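You operate a simulated robot arm through the tools that you are given. There is no shell and no other tool. Be economical: measure what you need, move in short steps, check, and stop when the job is done.

You run a simulated two-armed robot. Do the job below in one go: nothing can be reset, and whatever is moved stays where it is left.

## Task
Void the payment, put the red token on the red tray, dock the reader.
Fine: one press of VOID; reader in its grey base; token from the tin, tin shut again.
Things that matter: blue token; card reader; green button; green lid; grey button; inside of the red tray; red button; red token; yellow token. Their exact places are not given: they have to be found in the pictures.

Only the result counts: the job must be done as asked and must still hold three seconds after the hand-in. Knocking over, shifting, dropping, spilling or breaking anything else fails it.

## Robot
Two 7-joint arms with fingered hands on one trunk, on a base that drives. Base frame: it is fixed to the floor where the robot stands at the start and does not move with it; the origin is under the middle of the robot, x ahead of it, y to its left, z up. Lengths are in mm, angles in degrees, forces in N, time in s.
The left shoulder is at the start at [200, 135, 945], the right one opposite. Places, roughly: green button [500, -100, 900]; green lid [500, -300, 900]; grey button [500, -100, 900]; inside of the red tray [500, -500, 800]; red button [500, -100, 900]. Payload 4 kg a hand.
The TCP of each hand is the grasp point between the finger pads, 25 mm short of the fingertips. In the tool frame z runs along the fingers and y along their closing line. The gripper opens to 88 mm. The gripper's body begins 29 mm behind the TCP. The gripper is a hand of 4 fingers: y runs from the thumb to the fingers, the wrist lies at [-13, -106, -174] in the tool frame.
Orientation is that of the tool frame in the base frame, as a unit quaternion [x, y, z, w]. With the fingers straight down and the wrist toward the robot, the tool's x, y and z point along [0, 1, 0], [1, 0, 0] and [0, 0, -1] of the base frame.

## Interface
- The arms move only by the tool move_arm. It takes "left_rows", "right_rows" or both (then of equal length, played together; a hand with none holds still); each is a list of rows, each a list of 2 entries, a list of its own where there are three numbers: the shift along the tool's x, y, z in units of 25 mm (1.0 is 25 mm), then the turn, a rotation vector about the tool's x, y, z in units of 5 degrees (1.0 is 5 degrees). In form: [[[tx, ty, tz], [ax, ay, az]], ...]. A call has 1 to 10 rows; each row shifts and turns the commanded pose from where the row before left it, along the tool's axes as they then stand. A call with a number of a shift or a turn outside -1 to 1 is refused whole. Each row takes 0.2 s and may step no farther than 50 mm and 8.6 degrees from the row before; otherwise, the whole call is refused. A pose out of reach is approached as far as the arm can. The call stops where the force on the tool passes 50 N (or 10 N more than at its start, if that is more) or the arm is blocked; 0.2 s more then pass. In this call time passes only in rows, and 0.2 s behind the last. It gives the time, the measured TCP pose, the force on the tool (base axes), the opening and the grip force at its end, in the units of the frame above (readings bear some noise), with the torque about the TCP (base axes, N m) and any sound that the robot's microphone picked up.
- Cameras (640 x 400 px; columns grow to the right, rows downward): "scene" is now at [132.7, -34.3, 1547.5]; the picture's right is [-0.40, -0.92, 0.00], its down [-0.66, 0.29, -0.69] and it looks along [0.64, -0.28, -0.72] (base axes); focal length 269 px, centre (320, 200). "left" rides on the left gripper at [-64, -83, -98] in its tool frame; the picture's right is [-0.62, -0.37, 0.69], its down [0.71, -0.63, 0.30] and it looks along [0.32, 0.68, 0.65] (tool axes); focal length 265 px, centre (320, 200). "right" rides on the right gripper at [64, -83, -98] in its tool frame; the picture's right is [-0.62, 0.37, -0.69], its down [-0.71, -0.63, 0.30] and it looks along [-0.32, 0.68, 0.65] (tool axes); focal length 265 px, centre (320, 200).
- snapshot(camera): a new picture of that camera. No time passes.
- raise_lower(by): slides the trunk up (or, below 0, down) by that many mm; the arms and the scene camera ride with it, the base frame stays. It gives what a move gives, with no picture.
- base_move(legs): drives the robot by 1 to 6 legs, each [ahead, left, turn to the left] in mm, mm and degrees, along the robot's own axes; the way and the turn of a leg run together, so that a leg with both is an arc; at most 1500 mm and 180 degrees a leg. The arms and the cameras ride along, it lands a little off, and it stops where it bumps. It gives what a move gives.
- finger_targets(index, middle, ring, thumb_bend, thumb_turn, hand): sets how far each is bent, from 0 (flat) to 1 (curled in); at 0.3 the hand is open as for a grip, at 0.7 the pads meet at the TCP. One left out holds its place. A second passes; each finger stops where it meets its share of the squeeze, and holds until it gets a number again. It is the only way to open and close the hand. It gives what a move gives, with no picture; readings hold the bend of each and the force on the fingers (four entries, about 0 where the hand has none), thumb and palm. thumb_turn goes from beside the hand (0) to across from the fingers (1), as for a grip.
- head_to(pan, tilt): turns the head with the scene camera to pan (to the left, within 97 degrees either way) and tilt (down, from -29 to 69), counted from straight ahead of the robot. It gives what a move gives.
- measure_at(camera, pixels): for up to 12 pixels [column, row] of the newest picture of that camera ("zoom" is the newest enlarged one), the place [x, y, z] in the base frame of the surface seen there, good to about 3 mm. No time passes.
- zoom(camera, box): a new picture of the part [left, top, right, bottom] of that camera's present view, enlarged. No time passes.
- close_job(): hands the job in; it is judged then, once.

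Go step by step. Measure first, check grasps and placings, and put right what went wrong. The budget is 80 turns and 62 pictures, counting those below and the enlarged ones. Unless the task says otherwise, let go and move clear before handing in, and close with one line.

The tools are called after "Call:" as name(argument=value, ...) on one line, values as JSON. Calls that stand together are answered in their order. move_arm: Moves the arms, as the interface text tells. Its arguments: {"type":"object","properties":{"left_rows":{"type":"array","items":{"type":"array"}},"right_rows":{"type":"array","items":{"type":"array"}}},"required":[]} The other tools are called the same way: raise_lower (by) slides the trunk up or down; finger_targets (index, middle, ring, thumb_bend, thumb_turn, hand) moves the fingers one by one; base_move (legs) drives the base; head_to (pan, tilt) turns the head that bears the scene camera; snapshot (camera) takes a picture; measure_at (camera, pixels) gives the place of the surface under pixels of a picture; zoom (camera, box) takes an enlarged picture of a part of a camera's view; close_job () hands the job in.

At the start:

```text
clock: 0.0
left_ee_pos: [632.4, -77.1, 1190.8]
left_tcp_rot: [0.707, 0.707, 0.0, 0.0]
left_force: [-0.1, 0.1, -0.5]
left_ft_torque: [0.0, 0.01, 0.0]
left_gripper_width: 87.9
left_grasp_force: 0.1
left_shape: jaw
left_bend: [0.3, 0.3, 0.3, 0.3, 0.98]
left_finger forces: [0.0, 0.0, 0.0, 0.0, 0.0, 0.0]
right_ee_pos: [318.3, -391.5, 1233.4]
right_tcp_rot: [0.707, 0.707, 0.0, 0.0]
right_force: [0.3, 0.7, -0.2]
right_ft_torque: [0.01, 0.0, 0.0]
right_gripper_width: 87.4
right_grasp_force: 0.1
right_shape: jaw
right_bend: [0.3, 0.3, 0.3, 0.3, 0.98]
right_finger forces: [0.0, 0.1, 0.1, 0.0, 0.1, 0.0]
trunk travel left (down, up): [-550.0, 220.0]
robot x, y, heading: [3.5, 0.3, 0.1]
head pan, tilt: [-23.6, 46.0]
```

scene: 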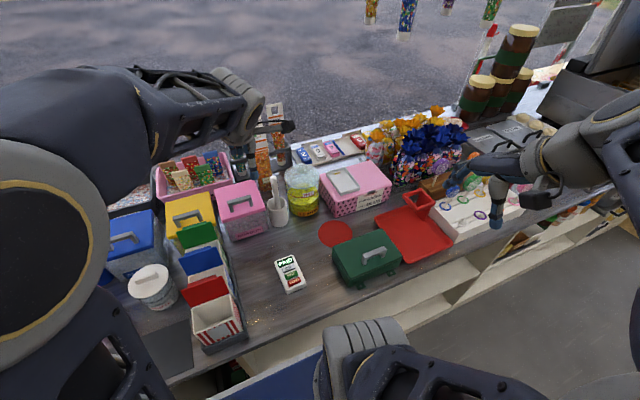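
right: 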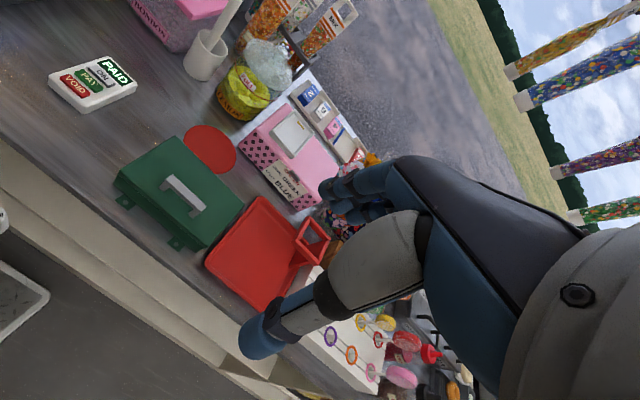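
left: 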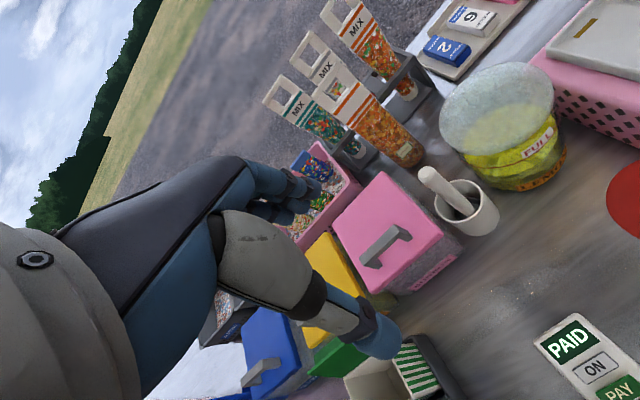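

The scene shows the reader near (289,273), the green tin near (367,258), and the red tray near (415,232). I'll zoom in for details.

Call:
zoom(camera="scene", box=[240, 160, 480, 310])

Call:
zoom(camera="right", box=[30, 40, 350, 240])

```text
2.67 times, centred on (360, 235) of scene
```

zoom: 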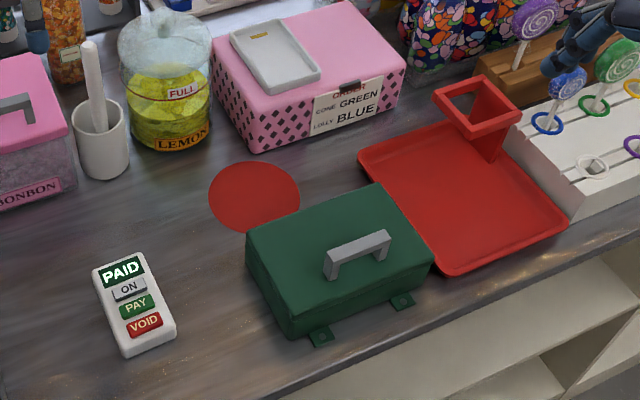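

```text
2.00 times, centred on (190, 140) of right
```

zoom: 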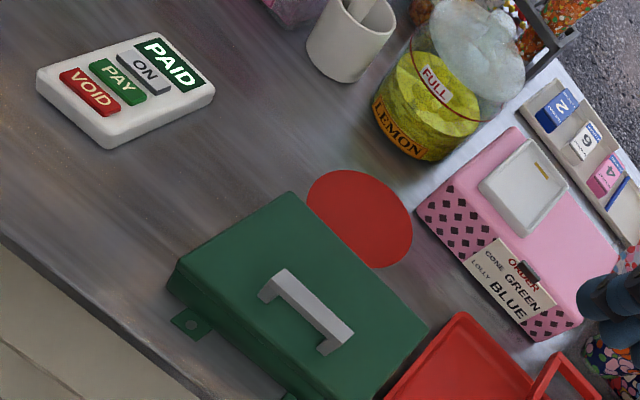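

The grey base with its yellow contact sits on the pink box (scene ~ (343,180)). The red tray is right of the tin. I'll measure the key points.

Call:
zoom(camera="scene", box=[260, 160, 420, 300])

Call:
measure_at(camera="scene", pixels=[[285, 261], [288, 268], [291, 275], [294, 281], [332, 247], [385, 231], [403, 259], [350, 279], [374, 256], [420, 235], [343, 180], [300, 300]])

```text
2.86 times, centred on (340, 230) of scene
```

zoom: 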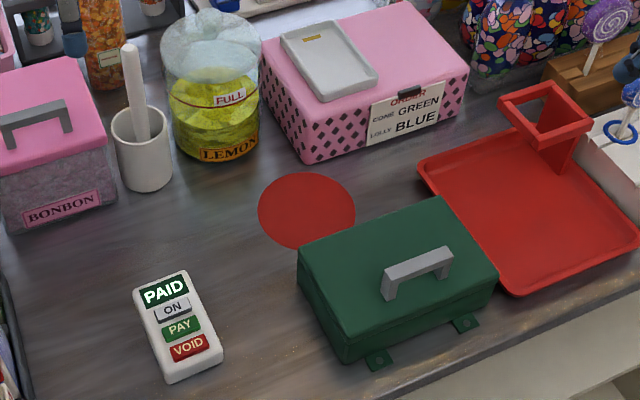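

```text
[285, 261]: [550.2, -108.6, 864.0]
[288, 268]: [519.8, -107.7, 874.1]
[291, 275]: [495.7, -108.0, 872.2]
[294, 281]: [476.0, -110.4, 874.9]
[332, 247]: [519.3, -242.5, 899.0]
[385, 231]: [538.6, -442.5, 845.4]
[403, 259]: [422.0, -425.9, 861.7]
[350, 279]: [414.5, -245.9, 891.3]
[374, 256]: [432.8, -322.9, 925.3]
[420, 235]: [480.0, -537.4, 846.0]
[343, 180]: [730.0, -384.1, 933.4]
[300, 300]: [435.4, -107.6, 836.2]
```

Measuring finer points in the zoom: reader (133–223, 272–383), base (280–380, 20–102), tin and handle.

Call:
measure_at(camera="zoom", pixels=[[139, 290], [186, 276], [219, 348], [170, 374], [189, 348], [181, 328], [172, 307], [164, 290], [170, 395], [240, 330], [290, 45], [312, 38]])

Call:
measure_at(camera="zoom", pixels=[[285, 35], [331, 22], [375, 76], [323, 98], [330, 60], [303, 248], [438, 202], [490, 272], [345, 342], [388, 270], [448, 253], [418, 261]])

Call:
measure_at(camera="zoom", pixels=[[345, 358], [378, 358], [465, 322], [480, 200], [520, 200], [540, 260], [600, 220], [512, 285], [300, 205], [350, 130], [545, 105], [500, 98]])

```text
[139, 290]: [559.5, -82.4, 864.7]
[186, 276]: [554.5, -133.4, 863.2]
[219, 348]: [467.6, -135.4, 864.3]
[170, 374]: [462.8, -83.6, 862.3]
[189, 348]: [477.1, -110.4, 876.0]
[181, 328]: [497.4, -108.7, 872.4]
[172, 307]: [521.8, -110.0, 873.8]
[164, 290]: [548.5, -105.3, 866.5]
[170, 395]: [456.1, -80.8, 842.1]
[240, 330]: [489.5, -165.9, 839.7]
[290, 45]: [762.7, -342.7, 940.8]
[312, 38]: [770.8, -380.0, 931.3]
```

```text
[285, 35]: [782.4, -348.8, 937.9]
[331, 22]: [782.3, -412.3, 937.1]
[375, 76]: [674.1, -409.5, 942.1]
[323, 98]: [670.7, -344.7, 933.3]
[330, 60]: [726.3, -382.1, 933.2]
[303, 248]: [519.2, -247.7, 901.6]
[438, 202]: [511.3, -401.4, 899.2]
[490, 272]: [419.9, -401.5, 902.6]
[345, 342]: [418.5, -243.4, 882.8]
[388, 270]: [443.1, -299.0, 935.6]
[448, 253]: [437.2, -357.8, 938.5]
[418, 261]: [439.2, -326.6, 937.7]
```

```text
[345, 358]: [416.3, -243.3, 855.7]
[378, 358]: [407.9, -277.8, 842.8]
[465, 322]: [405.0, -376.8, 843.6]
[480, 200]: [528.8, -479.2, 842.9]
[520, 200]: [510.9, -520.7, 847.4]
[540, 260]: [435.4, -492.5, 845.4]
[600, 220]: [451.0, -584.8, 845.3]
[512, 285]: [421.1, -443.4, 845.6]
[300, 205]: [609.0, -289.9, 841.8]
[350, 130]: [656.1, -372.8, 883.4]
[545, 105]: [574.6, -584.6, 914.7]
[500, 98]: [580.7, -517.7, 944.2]
```

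Mapped: counter z≈841; reader x460–562, y−81…−137, VOID ≈(477,−110,875). The dock is centred ≈(727,−380) with floor z 933, and the tin's handle is at (440,−328,937). These are too close for reach, so I'll back up and strafe right, then look again.

Call:
base_move(legs=[[-220, 0, 0], [0, -200, 0]])

Call:
finger_targets(hand="left", index=1, middle=0.5, ring=1, thumb_bend=0, thumb_turn=0)

Call:
head_to(pan=0, tilt=42)

Call:
snapshot(camera="scene")

Call:
snapshot(camera="left")

```text
clock: 2.9
left_ee_pos: [414.2, -285.3, 1190.7]
left_tcp_rot: [0.711, 0.703, 0.0, -0.001]
left_force: [0.3, -0.7, -1.1]
left_ft_torque: [0.02, 0.02, -0.03]
left_gripper_width: 87.6
left_grasp_force: 0.0
left_shape: jaw
left_bend: [0.3, 0.3, 0.3, 0.3, 0.98]
left_finger forces: [0.0, 0.0, 0.1, 0.0, 0.0, 0.1]
right_ee_pos: [97.8, -594.0, 1232.0]
right_tcp_rot: [0.712, 0.703, 0.001, -0.001]
right_force: [0.4, 0.1, 0.7]
right_ft_torque: [-0.01, 0.01, 0.0]
right_gripper_width: 87.4
right_grasp_force: 0.1
right_shape: jaw
right_bend: [0.3, 0.3, 0.3, 0.3, 0.98]
right_finger forces: [0.0, 0.1, 0.0, 0.0, 0.1, 0.0]
trunk travel left (down, up): [-550.0, 220.0]
robot x, y, heading: [-215.5, -200.7, -1.0]
head pan, tilt: [-23.6, 46.0]
```

```text
clock: 3.9
left_ee_pos: [414.5, -286.3, 1190.1]
left_tcp_rot: [0.712, 0.703, 0.001, 0.0]
left_force: [-0.9, 0.1, 0.7]
left_ft_torque: [0.01, 0.0, -0.02]
left_gripper_width: 80.9
left_grasp_force: 0.0
left_shape: fingers
left_bend: [1.0, 0.5, 1.0, 0.0, 0.0]
left_finger forces: [0.1, 0.0, 0.1, 0.1, 0.1, 0.0]
right_ee_pos: [97.7, -594.5, 1232.8]
right_tcp_rot: [0.711, 0.703, -0.001, 0.001]
right_force: [0.1, 0.3, -0.3]
right_ft_torque: [0.02, 0.02, -0.01]
right_gripper_width: 87.5
right_grasp_force: 0.1
right_shape: jaw
right_bend: [0.3, 0.3, 0.3, 0.3, 0.98]
right_finger forces: [0.1, 0.1, 0.0, 0.0, 0.0, 0.1]
trunk travel left (down, up): [-550.0, 220.0]
robot x, y, heading: [-214.3, -200.1, -0.6]
head pan, tilt: [-23.6, 46.0]
```

```text
clock: 4.7
left_ee_pos: [414.0, -285.9, 1190.4]
left_tcp_rot: [0.711, 0.703, 0.0, 0.0]
left_force: [1.0, 0.9, 0.2]
left_ft_torque: [0.01, -0.01, 0.01]
left_gripper_width: 80.4
left_grasp_force: 0.0
left_shape: fingers
left_bend: [1.0, 0.5, 1.0, 0.0, 0.0]
left_finger forces: [0.0, 0.0, 0.0, 0.0, 0.0, 0.0]
right_ee_pos: [97.3, -593.2, 1232.5]
right_tcp_rot: [0.711, 0.704, 0.0, 0.0]
right_force: [0.2, 0.2, -0.4]
right_ft_torque: [0.0, 0.01, 0.0]
right_gripper_width: 87.6
right_grasp_force: 0.1
right_shape: jaw
right_bend: [0.3, 0.3, 0.3, 0.3, 0.98]
right_finger forces: [0.1, 0.0, 0.1, 0.0, 0.0, 0.1]
trunk travel left (down, up): [-550.0, 220.0]
robot x, y, heading: [-222.6, -199.2, -0.6]
head pan, tilt: [0.0, 42.0]
```

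```text
55 pictures are left
```

scene: 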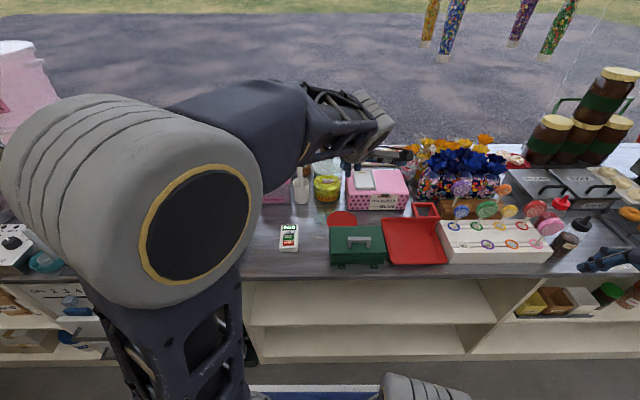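

```text
54 pictures are left
```

left: 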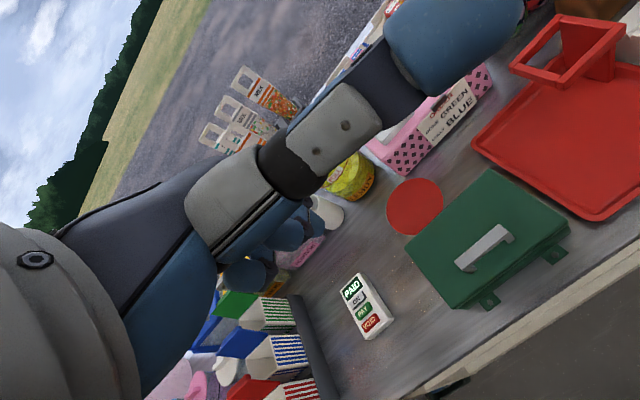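

The left hand's thumb sticks out at (455,40), and the curled fingers are near (245,275) and (285,235). I'll measure where their tips are relative to the TCP.

Call:
measure_at(camera="left", pixels=[[245, 275], [285, 235], [455, 40], [515, 15], [300, 220], [320, 130], [330, 210], [262, 260], [230, 265], [360, 70]])

Call:
zoom(camera="left", box=[180, 140, 340, 300])

```text
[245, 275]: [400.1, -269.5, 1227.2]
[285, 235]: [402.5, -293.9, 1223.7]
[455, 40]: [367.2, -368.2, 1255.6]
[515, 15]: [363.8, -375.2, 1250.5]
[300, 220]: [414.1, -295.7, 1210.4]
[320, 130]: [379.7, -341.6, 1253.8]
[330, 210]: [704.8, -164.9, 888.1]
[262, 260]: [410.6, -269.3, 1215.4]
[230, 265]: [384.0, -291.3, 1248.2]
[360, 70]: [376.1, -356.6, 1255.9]
```

```text
2.50 times, centred on (260, 220) of left
```

zoom: 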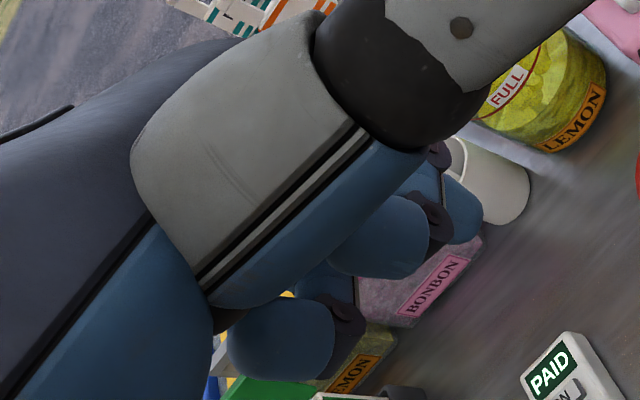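

The thumb is well clear, ~60 mm above the TCP, and the curled fingers sit above the TCP. I'll bend the middle finger to 0.7 so its pad sits at the TCP, then move over VOID with clearance.

Call:
finger_targets(hand="left", middle=0.7)

Call:
move_arm(left_rows=[[[0.704, 0.232, 0.8], [0, 0, 0]], [[0.704, 0.232, 0.8], [0, 0, 0]], [[0.704, 0.232, 0.8], [0, 0, 0]], [[0.704, 0.232, 0.8], [0, 0, 0]], [[0.704, 0.232, 0.8], [0, 0, 0]], [[0.704, 0.232, 0.8], [0, 0, 0]], [[0.704, 0.232, 0.8], [0, 0, 0]], [[0.704, 0.232, 0.8], [0, 0, 0]], [[0.704, 0.232, 0.8], [0, 0, 0]], [[0.704, 0.232, 0.8], [0, 0, 0]]])

Call:
snapshot(camera="left")

Call:
snapshot(camera="scene")

```text
clock: 5.7
left_ee_pos: [415.0, -285.0, 1190.8]
left_tcp_rot: [0.711, 0.703, 0.001, 0.0]
left_force: [-1.5, 0.6, 0.1]
left_ft_torque: [0.0, 0.01, 0.0]
left_gripper_width: 80.6
left_grasp_force: 0.1
left_shape: fingers
left_bend: [1.0, 0.7, 1.0, 0.0, 0.0]
left_finger forces: [0.0, 0.1, 0.0, 0.1, 0.0, 0.0]
right_ee_pos: [98.0, -593.8, 1232.8]
right_tcp_rot: [0.712, 0.703, 0.001, 0.0]
right_force: [0.1, 0.2, -0.2]
right_ft_torque: [-0.02, 0.02, 0.02]
right_gripper_width: 87.3
right_grasp_force: 0.1
right_shape: jaw
right_bend: [0.3, 0.3, 0.3, 0.3, 0.98]
right_finger forces: [0.0, 0.0, 0.2, 0.0, 0.0, 0.0]
trunk travel left (down, up): [-550.0, 220.0]
robot x, y, heading: [-216.3, -202.3, -0.8]
head pan, tilt: [0.0, 42.0]
```

```text
clock: 7.9
left_ee_pos: [475.4, -111.6, 990.8]
left_tcp_rot: [0.712, 0.703, -0.001, -0.001]
left_force: [0.2, 0.0, 0.0]
left_ft_torque: [-0.01, -0.02, 0.02]
left_gripper_width: 80.3
left_grasp_force: 0.0
left_shape: fingers
left_bend: [1.0, 0.7, 1.0, 0.0, 0.0]
left_finger forces: [0.0, 0.1, 0.0, 0.1, 0.0, 0.1]
right_ee_pos: [97.3, -595.8, 1232.3]
right_tcp_rot: [0.711, 0.703, 0.0, -0.001]
right_force: [0.2, -0.8, 0.6]
right_ft_torque: [0.03, -0.01, 0.0]
right_gripper_width: 87.6
right_grasp_force: 0.1
right_shape: jaw
right_bend: [0.3, 0.3, 0.3, 0.3, 0.98]
right_finger forces: [0.0, 0.0, 0.1, 0.0, 0.0, 0.0]
trunk travel left (down, up): [-550.0, 220.0]
robot x, y, heading: [-217.0, -197.4, -0.4]
head pan, tilt: [0.0, 42.0]
```

```text
52 pictures are left
```

left: 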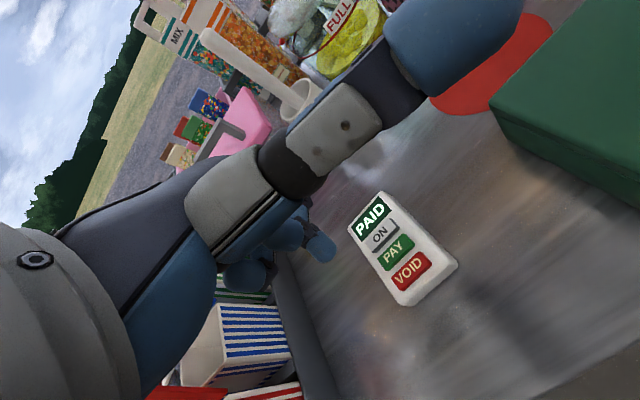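

```text
51 pictures are left
```

scene: 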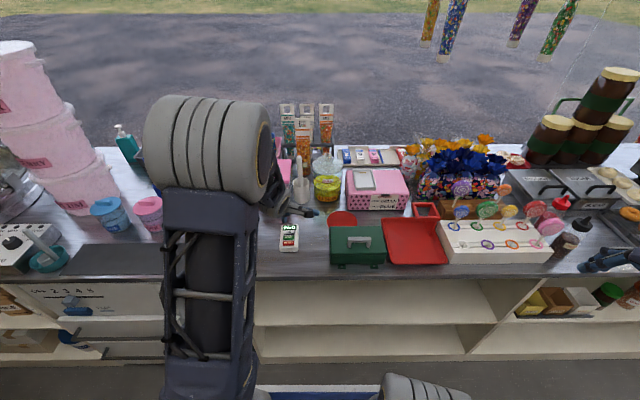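

The extended middle fingertip is visible at (322,248) in the left view. I'll measure it along with the VOID key at (411,270).

Call:
measure_at(camera="left", pixels=[[318, 240], [326, 250], [330, 258], [322, 254], [411, 270], [395, 250], [380, 237], [292, 232], [250, 275]])

Call:
zoom(camera="left", box=[260, 180, 480, 320])

```text
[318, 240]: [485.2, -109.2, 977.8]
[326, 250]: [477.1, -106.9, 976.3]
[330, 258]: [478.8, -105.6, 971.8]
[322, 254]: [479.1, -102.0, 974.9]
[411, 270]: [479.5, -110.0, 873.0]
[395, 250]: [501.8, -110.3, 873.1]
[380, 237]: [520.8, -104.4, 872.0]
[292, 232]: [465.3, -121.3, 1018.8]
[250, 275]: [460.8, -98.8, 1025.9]
```

```text
2.86 times, centred on (370, 250) of left
```

zoom: 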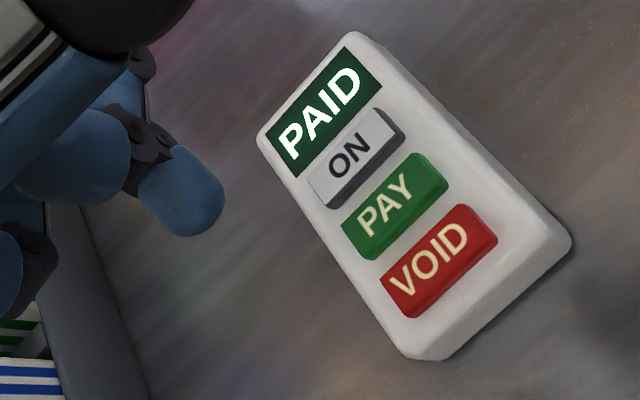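

The fingertip is centred ≈(483,−102) with its bottom at ~968, so I need ~−6 mm in both x and y. I'll shift and descend to just above VOID.

Call:
move_arm(left_rows=[[[-0.26, -0.26, 0.6], [0, 0, 0]], [[0, 0, 0.8], [0, 0, 0]], [[0, 0, 0.8], [0, 0, 0]], [[0, 0, 0.7], [0, 0, 0]], [[0, 0, 0.4], [0, 0, 0]]])

Call:
zoom(camera="left", box=[220, 160, 440, 300])

```text
clock: 9.1
left_ee_pos: [468.4, -115.2, 907.7]
left_tcp_rot: [0.712, 0.703, 0.0, 0.0]
left_force: [-0.7, 0.6, -0.6]
left_ft_torque: [0.01, 0.02, 0.02]
left_gripper_width: 80.8
left_grasp_force: 0.0
left_shape: fingers
left_bend: [1.0, 0.7, 1.0, 0.0, 0.0]
left_finger forces: [0.1, 0.0, 0.0, 0.1, 0.0, 0.1]
right_ee_pos: [97.1, -593.8, 1231.6]
right_tcp_rot: [0.711, 0.703, 0.0, 0.0]
right_force: [-0.6, -0.8, 0.0]
right_ft_torque: [-0.03, 0.0, 0.01]
right_gripper_width: 87.5
right_grasp_force: 0.1
right_shape: jaw
right_bend: [0.3, 0.3, 0.3, 0.3, 0.98]
right_finger forces: [0.0, 0.1, 0.0, 0.0, 0.0, 0.0]
trunk travel left (down, up): [-550.0, 220.0]
robot x, y, heading: [-216.7, -201.6, -0.6]
head pan, tilt: [0.0, 42.0]
```

```text
2.86 times, centred on (330, 230) of left
```

zoom: 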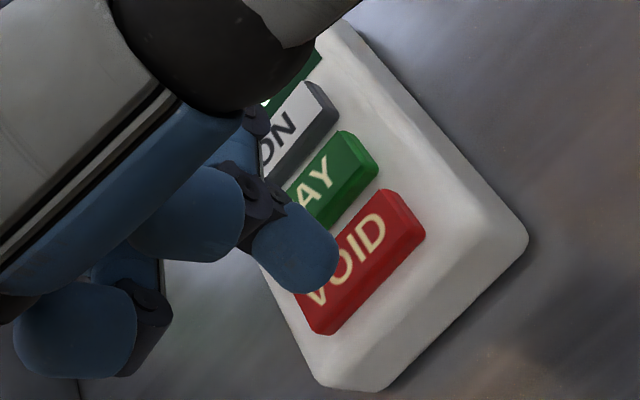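

The fingertip at zoom (300,270) hovers by VOID. I'll compare the two positions.

Call:
measure_at(camera="zoom", pixels=[[295, 262], [310, 285], [330, 265], [275, 270], [355, 240], [325, 320], [400, 205], [340, 180], [300, 240]])

```text
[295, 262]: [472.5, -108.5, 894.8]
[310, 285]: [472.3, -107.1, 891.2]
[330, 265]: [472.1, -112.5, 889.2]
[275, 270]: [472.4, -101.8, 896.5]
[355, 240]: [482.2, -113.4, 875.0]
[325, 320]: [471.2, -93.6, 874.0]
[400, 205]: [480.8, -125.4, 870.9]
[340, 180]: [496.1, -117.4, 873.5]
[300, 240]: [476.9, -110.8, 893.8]
```

The tip is centred ≈(477,−108), over VOID (478,−110), with ~10 mm to go. I'll press gently in small steps.

Call:
move_arm(left_rows=[[[0, 0, 0.2], [0, 0, 0]], [[0, 0, 0.12], [0, 0, 0]], [[0, 0, 0.1], [0, 0, 0]]])

Call:
zoom(camera="left", box=[220, 160, 440, 300])

```text
clock: 9.9
left_ee_pos: [470.4, -116.6, 897.7]
left_tcp_rot: [0.711, 0.703, 0.0, 0.0]
left_force: [0.3, 0.8, 0.9]
left_ft_torque: [-0.02, -0.05, 0.01]
left_gripper_width: 80.7
left_grasp_force: 0.0
left_shape: fingers
left_bend: [1.0, 0.7, 1.0, 0.0, 0.0]
left_finger forces: [0.0, 0.8, 0.0, 0.0, 0.0, 0.1]
right_ee_pos: [97.8, -595.1, 1231.8]
right_tcp_rot: [0.711, 0.703, 0.0, 0.0]
right_force: [-0.1, 0.5, -0.2]
right_ft_torque: [0.0, -0.01, 0.02]
right_gripper_width: 87.5
right_grasp_force: 0.0
right_shape: jaw
right_bend: [0.3, 0.3, 0.3, 0.3, 0.98]
right_finger forces: [0.1, 0.1, 0.1, 0.0, 0.0, 0.0]
trunk travel left (down, up): [-550.0, 220.0]
robot x, y, heading: [-216.1, -200.4, -0.8]
head pan, tilt: [0.0, 42.0]
heard: click
```

```text
2.86 times, centred on (330, 230) of left
```

zoom: 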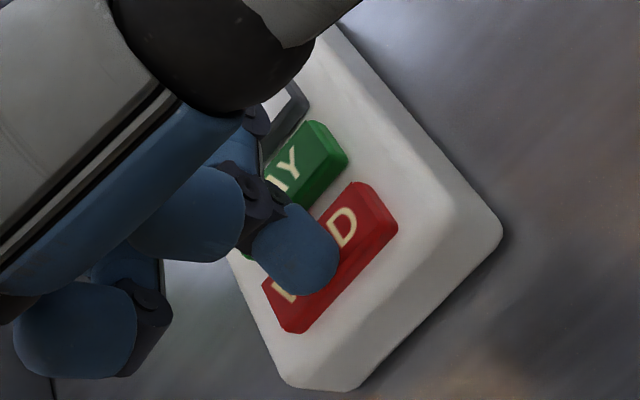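

Heard one click with light contact on VOID. I'll lift straight up and check the screen.

Call:
move_arm(left_rows=[[[0, 0, -0.6], [0, 0, 0]], [[0, 0, -1], [0, 0, 0]], [[0, 0, -1], [0, 0, 0]], [[0, 0, -1], [0, 0, 0]], [[0, 0, -1], [0, 0, 0]]])

Call:
zoom(camera="left", box=[260, 160, 520, 320])

```text
clock: 11.1
left_ee_pos: [469.4, -117.5, 1012.0]
left_tcp_rot: [0.711, 0.703, -0.001, -0.001]
left_force: [0.2, 0.3, -0.1]
left_ft_torque: [0.0, 0.0, -0.01]
left_gripper_width: 80.7
left_grasp_force: 0.0
left_shape: fingers
left_bend: [1.0, 0.7, 1.0, 0.0, 0.0]
left_finger forces: [0.0, 0.0, 0.0, 0.1, 0.0, 0.0]
right_ee_pos: [96.9, -594.1, 1232.2]
right_tcp_rot: [0.712, 0.703, -0.001, -0.001]
right_force: [-0.3, -0.6, 0.7]
right_ft_torque: [-0.04, 0.01, 0.03]
right_gripper_width: 87.6
right_grasp_force: 0.1
right_shape: jaw
right_bend: [0.3, 0.3, 0.3, 0.3, 0.98]
right_finger forces: [0.0, 0.0, 0.0, 0.0, 0.0, 0.0]
trunk travel left (down, up): [-550.0, 220.0]
robot x, y, heading: [-217.4, -199.6, -0.9]
head pan, tilt: [0.0, 42.0]
```

```text
2.46 times, centred on (390, 240) of left
```

zoom: 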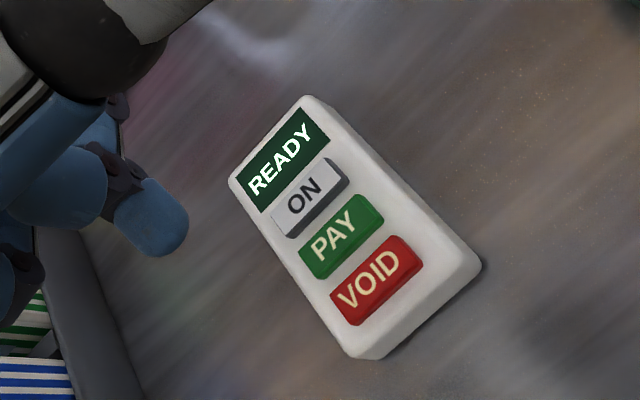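

The screen now reads READY, so the payment is voided. Next I'll turn the left hand 90° so it can grip the reader across its 54 mm width, with the wrist to the left.

Call:
move_arm(left_rows=[[[0, 0, -0.4], [0, 0, 1]], [[0, 0, 0], [0, 0, 1]], [[0, 0, 0], [0, 0, 1]], [[0, 0, 0], [0, 0, 1]], [[0, 0, 0], [0, 0, 1]], [[0, 0, 0], [0, 0, 1]], [[0, 0, 0], [0, 0, 1]], [[0, 0, 0], [0, 0, 1]], [[0, 0, 0], [0, 0, 1]]])

Call:
move_arm(left_rows=[[[0, 0, 0], [0, 0, 1]], [[0, 0, 0], [0, 0, 1]], [[0, 0, 0], [0, 0, 1]], [[0, 0, 0], [0, 0, 1]], [[0, 0, 0], [0, 0, 1]], [[0, 0, 0], [0, 0, 1]], [[0, 0, 0], [0, 0, 1]], [[0, 0, 0], [0, 0, 1]], [[0, 0, 0], [0, 0, 0.8]]])

Call:
finger_targets(hand="left", index=0.3, middle=0.3, ring=0.3, thumb_bend=0.3, thumb_turn=1)

Call:
snapshot(camera="scene")

Call:
snapshot(camera="left")

```text
clock: 13.1
left_ee_pos: [468.5, -115.6, 1024.0]
left_tcp_rot: [0.927, 0.376, 0.0, -0.001]
left_force: [0.0, -0.9, -0.2]
left_ft_torque: [0.02, 0.02, -0.02]
left_gripper_width: 80.8
left_grasp_force: 0.1
left_shape: fingers
left_bend: [1.0, 0.7, 1.0, 0.0, 0.0]
left_finger forces: [0.0, 0.0, 0.0, 0.1, 0.0, 0.0]
right_ee_pos: [97.2, -595.0, 1231.9]
right_tcp_rot: [0.711, 0.703, 0.001, 0.0]
right_force: [0.4, -0.3, -0.8]
right_ft_torque: [0.0, 0.03, -0.01]
right_gripper_width: 87.7
right_grasp_force: 0.0
right_shape: jaw
right_bend: [0.3, 0.3, 0.3, 0.3, 0.98]
right_finger forces: [0.0, 0.1, 0.0, 0.0, 0.1, 0.0]
trunk travel left (down, up): [-550.0, 220.0]
robot x, y, heading: [-218.5, -197.9, -0.6]
head pan, tilt: [0.0, 42.0]
```

```text
clock: 15.1
left_ee_pos: [468.5, -115.2, 1021.8]
left_tcp_rot: [1.0, 0.002, 0.0, 0.0]
left_force: [-0.2, -0.4, 0.8]
left_ft_torque: [0.02, -0.01, 0.01]
left_gripper_width: 80.8
left_grasp_force: 0.0
left_shape: fingers
left_bend: [1.0, 0.7, 1.0, 0.0, 0.0]
left_finger forces: [0.0, 0.1, 0.1, 0.1, 0.0, 0.1]
right_ee_pos: [97.0, -593.6, 1231.3]
right_tcp_rot: [0.712, 0.703, 0.0, 0.001]
right_force: [0.1, -0.1, 0.1]
right_ft_torque: [-0.02, -0.01, 0.01]
right_gripper_width: 87.5
right_grasp_force: 0.1
right_shape: jaw
right_bend: [0.3, 0.3, 0.3, 0.3, 0.98]
right_finger forces: [0.0, 0.1, 0.0, 0.1, 0.0, 0.0]
trunk travel left (down, up): [-550.0, 220.0]
robot x, y, heading: [-221.1, -202.8, -0.7]
head pan, tilt: [0.0, 42.0]
```

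```text
clock: 16.1
left_ee_pos: [468.3, -115.9, 1022.7]
left_tcp_rot: [1.0, 0.002, -0.001, 0.0]
left_force: [0.2, 0.9, 0.4]
left_ft_torque: [0.0, -0.01, -0.01]
left_gripper_width: 85.1
left_grasp_force: 0.1
left_shape: fingers
left_bend: [0.3, 0.3, 0.3, 0.3, 0.97]
left_finger forces: [0.0, 0.0, 0.1, 0.1, 0.0, 0.0]
right_ee_pos: [97.7, -594.6, 1231.3]
right_tcp_rot: [0.711, 0.703, 0.0, 0.0]
right_force: [-0.1, 0.5, -0.1]
right_ft_torque: [-0.01, 0.02, 0.02]
right_gripper_width: 87.5
right_grasp_force: 0.1
right_shape: jaw
right_bend: [0.3, 0.3, 0.3, 0.3, 0.98]
right_finger forces: [0.0, 0.0, 0.0, 0.0, 0.0, 0.0]
trunk travel left (down, up): [-550.0, 220.0]
robot x, y, heading: [-215.1, -201.5, -0.8]
head pan, tilt: [0.0, 42.0]
```

```text
46 pictures are left
```

scene: 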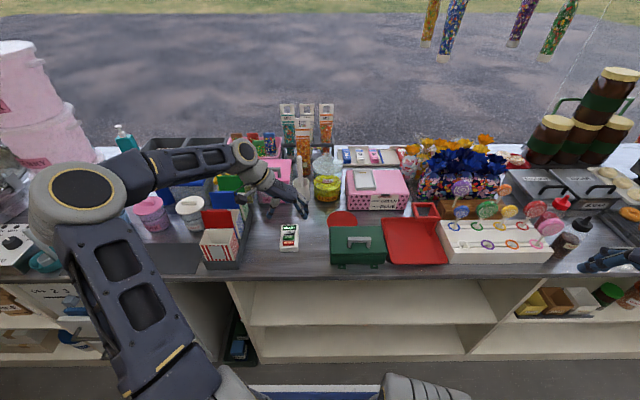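

```text
45 pictures are left
```

left: 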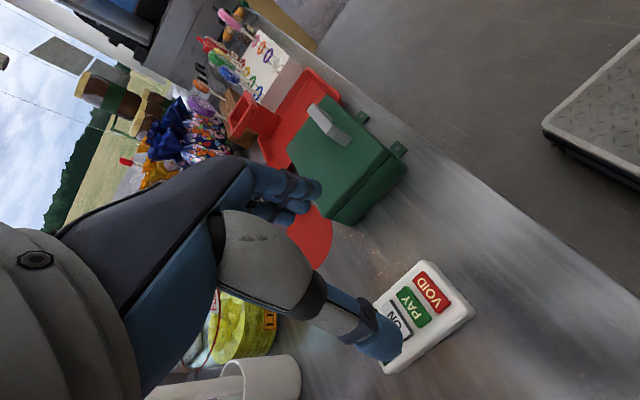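

The hand is turned and open. I'll recheck the reader position, plus the popcorn boxes on the left and the lemon jar for clearance.

Call:
zoom(camera="scene", box=[190, 150, 350, 270])

Call:
measure_at(camera="left", pixels=[[385, 345], [400, 320], [372, 350], [300, 200], [318, 188], [290, 208], [280, 215]])

```text
3.33 times, centred on (270, 210) of scene
```

zoom: 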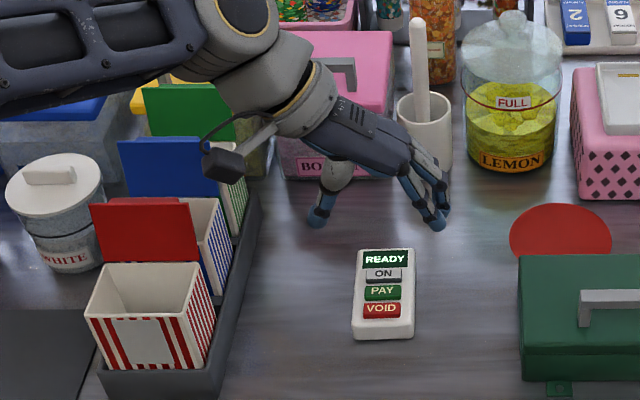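

```text
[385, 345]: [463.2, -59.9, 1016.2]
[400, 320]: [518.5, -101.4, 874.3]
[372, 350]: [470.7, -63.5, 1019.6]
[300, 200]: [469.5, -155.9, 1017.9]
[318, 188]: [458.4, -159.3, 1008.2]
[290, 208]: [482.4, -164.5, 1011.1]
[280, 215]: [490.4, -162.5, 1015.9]
```

Call:
measure_at(camera="zoom", pixels=[[360, 254], [411, 252], [411, 333], [356, 333], [381, 310], [210, 310], [210, 200], [245, 170], [193, 210], [510, 15], [430, 22], [450, 100]])

Call:
measure_at(camera="zoom", pixels=[[386, 250], [353, 295], [414, 295], [384, 335], [350, 320], [440, 225], [318, 220]])

```text
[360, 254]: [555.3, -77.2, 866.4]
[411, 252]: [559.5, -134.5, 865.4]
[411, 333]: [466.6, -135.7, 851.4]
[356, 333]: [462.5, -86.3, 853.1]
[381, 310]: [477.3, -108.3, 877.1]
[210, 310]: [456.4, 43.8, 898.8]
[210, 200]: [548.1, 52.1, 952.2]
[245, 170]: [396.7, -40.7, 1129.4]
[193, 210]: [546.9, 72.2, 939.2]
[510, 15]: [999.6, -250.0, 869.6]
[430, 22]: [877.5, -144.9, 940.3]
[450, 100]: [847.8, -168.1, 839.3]
```

```text
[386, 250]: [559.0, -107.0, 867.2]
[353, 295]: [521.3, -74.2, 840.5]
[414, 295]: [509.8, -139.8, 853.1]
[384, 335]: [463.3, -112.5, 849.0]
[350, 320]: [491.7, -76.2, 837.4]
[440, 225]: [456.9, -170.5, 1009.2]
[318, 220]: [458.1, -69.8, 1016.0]
```

The reader is unchanged, centred ≈(511,−109). Fingers and thumb straddle the TCP about ±48 mm. I'll go down around it with tips ~15 mm above the counter.

Call:
move_arm(left_rows=[[[0.86, -0.13, 0.5], [0, 0, 0]], [[0.86, -0.13, 0.8], [0, 0, 0]], [[0, 0, 1], [0, 0, 0]], [[0, 0, 1], [0, 0, 0]], [[0, 0, 1], [0, 0, 0]], [[0, 0, 1], [0, 0, 0]], [[0, 0, 0.5], [0, 0, 0]]])

Call:
zoom(camera="scene", box=[230, 180, 340, 270])

Call:
snapshot(camera="left")

```text
clock: 17.7
left_ee_pos: [512.2, -108.6, 878.0]
left_tcp_rot: [1.0, 0.001, 0.0, 0.0]
left_force: [-0.3, -0.5, 0.6]
left_ft_torque: [0.02, 0.01, -0.01]
left_gripper_width: 85.1
left_grasp_force: 0.0
left_shape: fingers
left_bend: [0.3, 0.3, 0.3, 0.3, 0.97]
left_finger forces: [0.1, 0.0, 0.0, 0.0, 0.1, 0.0]
right_ee_pos: [97.0, -595.0, 1232.1]
right_tcp_rot: [0.712, 0.702, -0.001, 0.001]
right_force: [0.4, 1.2, 0.5]
right_ft_torque: [-0.02, 0.0, -0.01]
right_gripper_width: 87.5
right_grasp_force: 0.0
right_shape: jaw
right_bend: [0.3, 0.3, 0.3, 0.3, 0.98]
right_finger forces: [0.0, 0.0, 0.0, 0.0, 0.1, 0.0]
trunk travel left (down, up): [-550.0, 220.0]
robot x, y, heading: [-217.4, -199.5, -0.6]
head pan, tilt: [0.0, 42.0]
```

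```text
4.44 times, centred on (285, 225) of scene
```

zoom: 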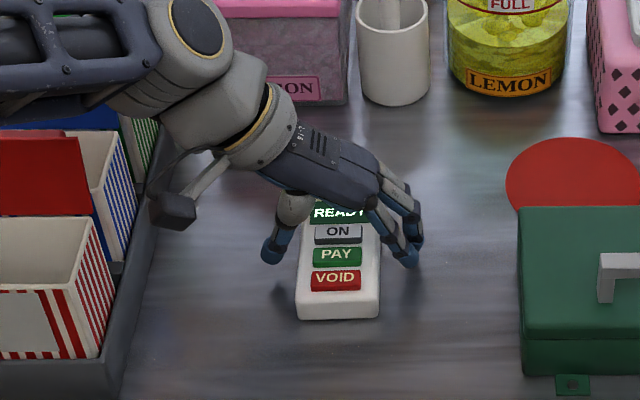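

```text
42 pictures are left
```

left: 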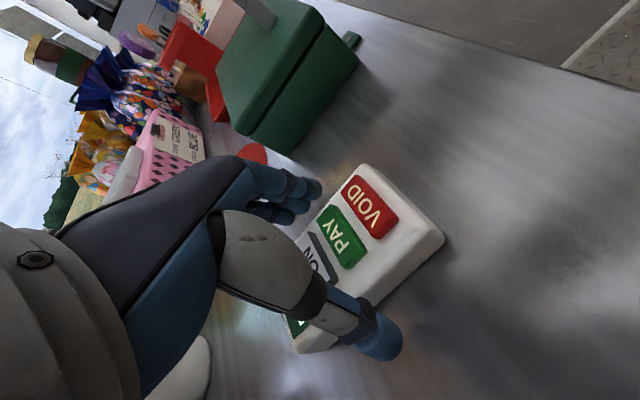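

Fingers straddle the reader. I'll close partway to 0.41 and check tip heights before gripping.

Call:
finger_targets(hand="left", index=0.4, middle=0.4, ring=0.4, thumb_bend=0.4)

Call:
zoom(camera="left", box=[220, 140, 460, 370])

Call:
measure_at(camera="zoom", pixels=[[390, 560], [440, 510], [420, 590], [250, 130], [230, 180], [260, 110]])

```text
clock: 18.7
left_ee_pos: [513.3, -108.2, 877.2]
left_tcp_rot: [1.0, 0.003, 0.0, 0.0]
left_force: [-0.3, -0.7, -0.7]
left_ft_torque: [-0.03, -0.01, -0.04]
left_gripper_width: 64.5
left_grasp_force: 0.0
left_shape: fingers
left_bend: [0.4, 0.4, 0.4, 0.4, 0.99]
left_finger forces: [0.0, 0.1, 0.1, 0.0, 0.1, 0.0]
right_ee_pos: [97.9, -593.7, 1232.5]
right_tcp_rot: [0.712, 0.703, 0.0, 0.0]
right_force: [-0.5, -0.7, -0.4]
right_ft_torque: [0.04, -0.01, 0.01]
right_gripper_width: 87.7
right_grasp_force: 0.1
right_shape: jaw
right_bend: [0.3, 0.3, 0.3, 0.3, 0.98]
right_finger forces: [0.0, 0.1, 0.0, 0.0, 0.0, 0.0]
trunk travel left (down, up): [-550.0, 220.0]
robot x, y, heading: [-218.9, -199.9, -0.5]
head pan, tilt: [0.0, 42.0]
```

```text
1.74 times, centred on (340, 255) of left
```

zoom: 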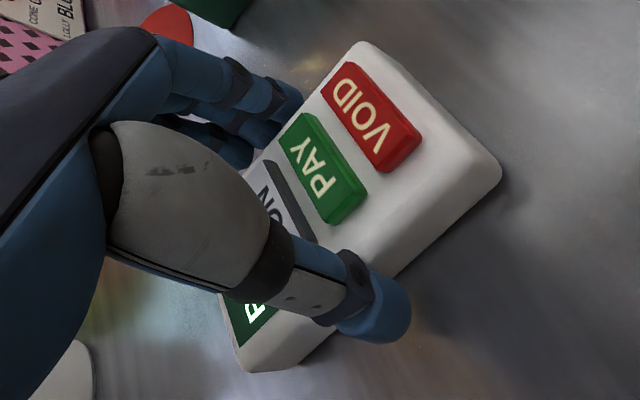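

```text
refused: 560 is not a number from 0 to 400
```

Call:
measure_at(camera="zoom", pixels=[[400, 300], [385, 325], [395, 335], [370, 335], [280, 95], [290, 100], [295, 110], [240, 155], [345, 300], [395, 275]])

```text
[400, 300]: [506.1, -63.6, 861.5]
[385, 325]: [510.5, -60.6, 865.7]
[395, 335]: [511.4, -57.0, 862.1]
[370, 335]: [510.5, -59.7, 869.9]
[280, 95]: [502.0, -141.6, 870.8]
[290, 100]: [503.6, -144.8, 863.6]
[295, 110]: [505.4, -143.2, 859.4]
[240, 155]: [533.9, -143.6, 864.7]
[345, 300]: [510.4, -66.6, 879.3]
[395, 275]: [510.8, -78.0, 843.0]
```

Tips reach ~20 mm below the TCP. I'll lower 6 mm and close firmly on the reader.

Call:
move_arm(left_rows=[[[0, 0.12, 0.26], [0, 0, 0]]])

Call:
finger_targets(hand="left", index=0.6, middle=0.6, ring=0.6, thumb_bend=0.6)

Call:
zoom(camera="left", box=[220, 140, 460, 370])

```text
clock: 19.1
left_ee_pos: [513.2, -112.0, 872.1]
left_tcp_rot: [1.0, 0.003, -0.001, 0.0]
left_force: [0.2, 1.2, 1.9]
left_ft_torque: [0.03, 0.01, -0.02]
left_gripper_width: 65.2
left_grasp_force: 0.9
left_shape: fingers
left_bend: [0.4, 0.4, 0.4, 0.39, 0.99]
left_finger forces: [0.1, 0.1, 0.0, 0.1, 1.9, 0.0]
right_ee_pos: [97.3, -593.9, 1233.0]
right_tcp_rot: [0.711, 0.703, 0.0, 0.0]
right_force: [-0.1, -0.1, -0.4]
right_ft_torque: [0.02, 0.0, 0.03]
right_gripper_width: 87.6
right_grasp_force: 0.0
right_shape: jaw
right_bend: [0.3, 0.3, 0.3, 0.3, 0.98]
right_finger forces: [0.0, 0.0, 0.1, 0.0, 0.0, 0.0]
trunk travel left (down, up): [-550.0, 220.0]
robot x, y, heading: [-217.4, -201.5, -0.6]
head pan, tilt: [0.0, 42.0]
```

```text
clock: 20.1
left_ee_pos: [512.3, -111.4, 871.3]
left_tcp_rot: [1.0, 0.002, 0.0, -0.001]
left_force: [-0.3, -3.1, 5.0]
left_ft_torque: [-0.22, -0.05, -0.02]
left_gripper_width: 54.9
left_grasp_force: 19.5
left_shape: fingers
left_bend: [0.49, 0.52, 0.52, 0.43, 0.99]
left_finger forces: [8.1, 6.6, 5.7, 0.0, 18.4, 0.0]
right_ee_pos: [96.7, -594.0, 1232.3]
right_tcp_rot: [0.711, 0.703, 0.0, 0.0]
right_force: [0.9, -0.4, 0.0]
right_ft_torque: [0.0, -0.01, -0.01]
right_gripper_width: 87.5
right_grasp_force: 0.1
right_shape: jaw
right_bend: [0.3, 0.3, 0.3, 0.3, 0.98]
right_finger forces: [0.0, 0.0, 0.1, 0.1, 0.0, 0.0]
trunk travel left (down, up): [-550.0, 220.0]
robot x, y, heading: [-218.4, -200.4, -0.3]
head pan, tilt: [0.0, 42.0]
```

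```text
1.74 times, centred on (340, 255) of left
```

zoom: 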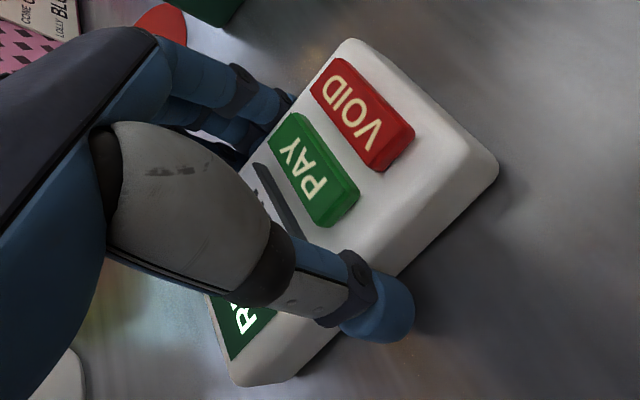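

Gripped at 19.5 N with no click. I'll lift and check that it's held.

Call:
move_arm(left_rows=[[[0, 0, -0.5], [0, 0, 0]], [[0, 0, -0.8], [0, 0, 0]], [[0, 0, -1], [0, 0, 0]], [[0, 0, -1], [0, 0, 0]], [[0, 0, -1], [0, 0, 0]], [[0, 0, -1], [0, 0, 0]], [[0, 0, -1], [0, 0, 0]], [[0, 0, -1], [0, 0, 0]], [[0, 0, -0.8], [0, 0, 0]]])

Call:
snapshot(camera="scene")

Call:
measure_at(camera="scene", pixels=[[327, 158], [327, 180], [302, 165], [375, 178], [400, 158], [365, 182], [350, 172]])

```text
clock: 22.1
left_ee_pos: [513.0, -113.7, 1074.4]
left_tcp_rot: [1.0, 0.003, 0.0, 0.0]
left_force: [0.2, 0.2, -1.2]
left_ft_torque: [0.02, 0.01, 0.0]
left_gripper_width: 54.8
left_grasp_force: 18.9
left_shape: fingers
left_bend: [0.49, 0.52, 0.52, 0.43, 0.98]
left_finger forces: [7.6, 5.9, 5.1, 0.0, 19.4, 0.0]
right_ee_pos: [98.5, -594.9, 1232.7]
right_tcp_rot: [0.711, 0.703, 0.0, 0.0]
right_force: [0.0, -0.1, -0.2]
right_ft_torque: [0.0, -0.02, 0.01]
right_gripper_width: 87.4
right_grasp_force: 0.1
right_shape: jaw
right_bend: [0.3, 0.3, 0.3, 0.3, 0.98]
right_finger forces: [0.0, 0.1, 0.0, 0.0, 0.0, 0.1]
trunk travel left (down, up): [-550.0, 220.0]
robot x, y, heading: [-214.7, -200.6, -0.7]
head pan, tilt: [0.0, 42.0]
```

```text
39 pictures are left
```

scene: 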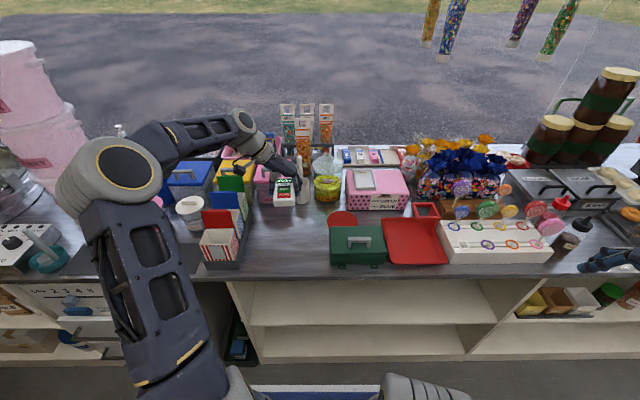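

```text
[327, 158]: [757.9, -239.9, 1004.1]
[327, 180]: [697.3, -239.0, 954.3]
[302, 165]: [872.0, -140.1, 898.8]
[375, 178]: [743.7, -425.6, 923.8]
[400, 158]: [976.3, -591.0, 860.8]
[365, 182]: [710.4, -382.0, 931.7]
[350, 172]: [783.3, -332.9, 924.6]
```

The reader is held and lifted. The jar top at (740,−240) is at 1005, so transit at 1044 clears it. I'll drive right and then ahead to bring the reader over the dock.

Call:
base_move(legs=[[0, -268, 0], [212, 0, 0.6]])

Call:
head_to(pan=0, tilt=52)

Call:
snapshot(camera="scene")

Call:
snapshot(camera="left")

```text
clock: 25.3
left_ee_pos: [718.3, -384.3, 1074.7]
left_tcp_rot: [1.0, 0.004, 0.0, 0.001]
left_force: [0.2, 0.0, -0.6]
left_ft_torque: [-0.01, 0.03, -0.01]
left_gripper_width: 54.7
left_grasp_force: 19.3
left_shape: fingers
left_bend: [0.49, 0.52, 0.52, 0.43, 0.98]
left_finger forces: [7.7, 5.9, 5.1, 0.0, 19.5, 0.0]
right_ee_pos: [304.7, -866.1, 1233.7]
right_tcp_rot: [0.709, 0.705, 0.0, 0.0]
right_force: [-0.6, 0.0, 0.1]
right_ft_torque: [0.04, 0.03, 0.02]
right_gripper_width: 87.5
right_grasp_force: 0.1
right_shape: jaw
right_bend: [0.3, 0.3, 0.3, 0.3, 0.98]
right_finger forces: [0.0, 0.0, 0.1, 0.1, 0.1, 0.1]
trunk travel left (down, up): [-550.0, 220.0]
robot x, y, heading: [-11.8, -475.4, -0.3]
head pan, tilt: [0.0, 42.0]
```

```text
clock: 26.0
left_ee_pos: [718.1, -382.6, 1074.5]
left_tcp_rot: [1.0, 0.005, 0.0, 0.0]
left_force: [0.7, -1.3, -1.4]
left_ft_torque: [0.01, -0.02, 0.02]
left_gripper_width: 54.8
left_grasp_force: 19.2
left_shape: fingers
left_bend: [0.49, 0.52, 0.52, 0.43, 0.98]
left_finger forces: [7.8, 5.9, 5.2, 0.0, 19.5, 0.0]
right_ee_pos: [304.8, -866.0, 1232.1]
right_tcp_rot: [0.71, 0.704, 0.0, 0.0]
right_force: [0.2, -0.3, 0.1]
right_ft_torque: [0.03, 0.0, 0.02]
right_gripper_width: 87.7
right_grasp_force: 0.0
right_shape: jaw
right_bend: [0.3, 0.3, 0.3, 0.3, 0.98]
right_finger forces: [0.0, 0.1, 0.1, 0.1, 0.1, 0.1]
trunk travel left (down, up): [-550.0, 220.0]
robot x, y, heading: [-11.2, -472.5, -0.3]
head pan, tilt: [0.0, 52.0]
```

```text
38 pictures are left
```

scene: 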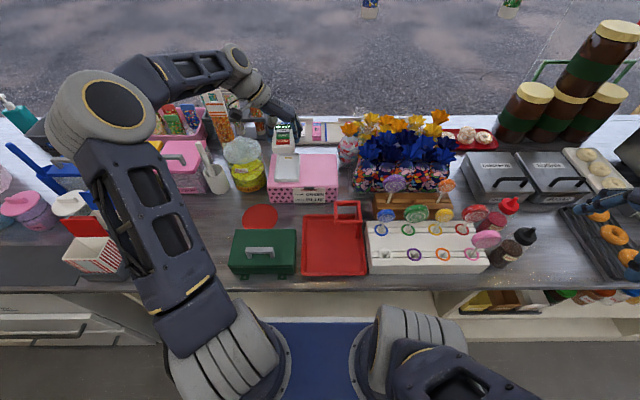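

```text
37 pictures are left
```

left: 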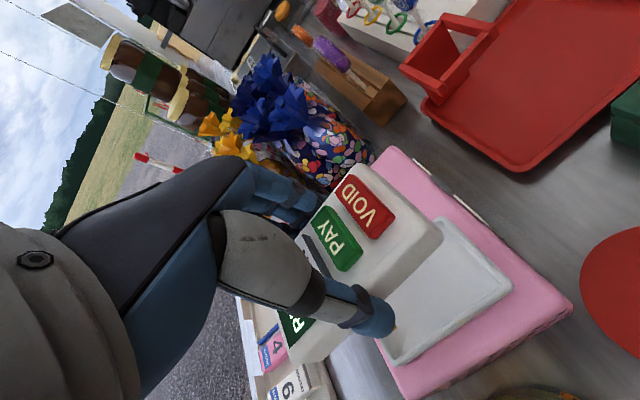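

The reader is over the base. I'll zoom in to get precise corner positions of both.

Call:
zoom(camera="left", box=[260, 130, 580, 370])

Call:
measure_at(camera="zoom", pixels=[[150, 75], [350, 210], [340, 260], [285, 205], [120, 380], [220, 285], [380, 175], [495, 285], [270, 370], [460, 290], [370, 195], [360, 290]])

Call:
zoom(camera="scene", box=[240, 100, 360, 210])

```text
1.67 times, centred on (420, 250) of left
```

zoom: 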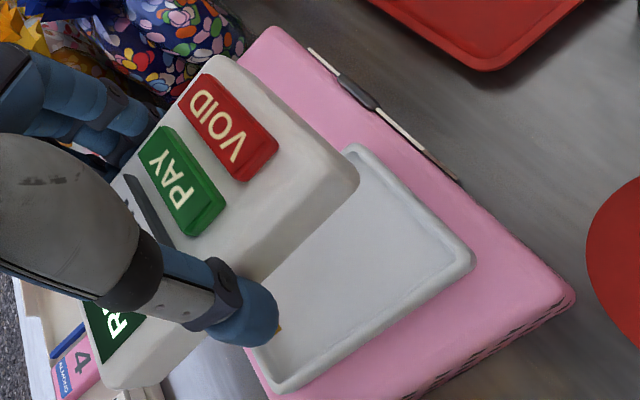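

```text
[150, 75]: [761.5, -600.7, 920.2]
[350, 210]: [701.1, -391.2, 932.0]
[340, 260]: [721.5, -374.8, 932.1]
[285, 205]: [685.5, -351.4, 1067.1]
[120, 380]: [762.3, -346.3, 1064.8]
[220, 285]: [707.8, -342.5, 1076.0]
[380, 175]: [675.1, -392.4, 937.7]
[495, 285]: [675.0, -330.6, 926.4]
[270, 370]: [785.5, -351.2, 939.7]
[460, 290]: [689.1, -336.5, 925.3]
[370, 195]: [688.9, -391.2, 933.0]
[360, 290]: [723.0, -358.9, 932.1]
```

```text
3.64 times, centred on (300, 155) of scene
```

zoom: 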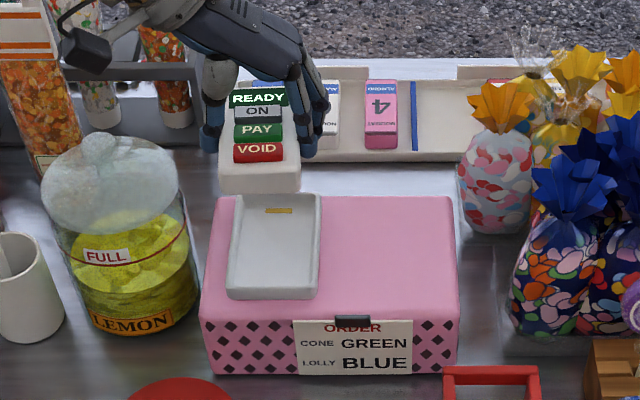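

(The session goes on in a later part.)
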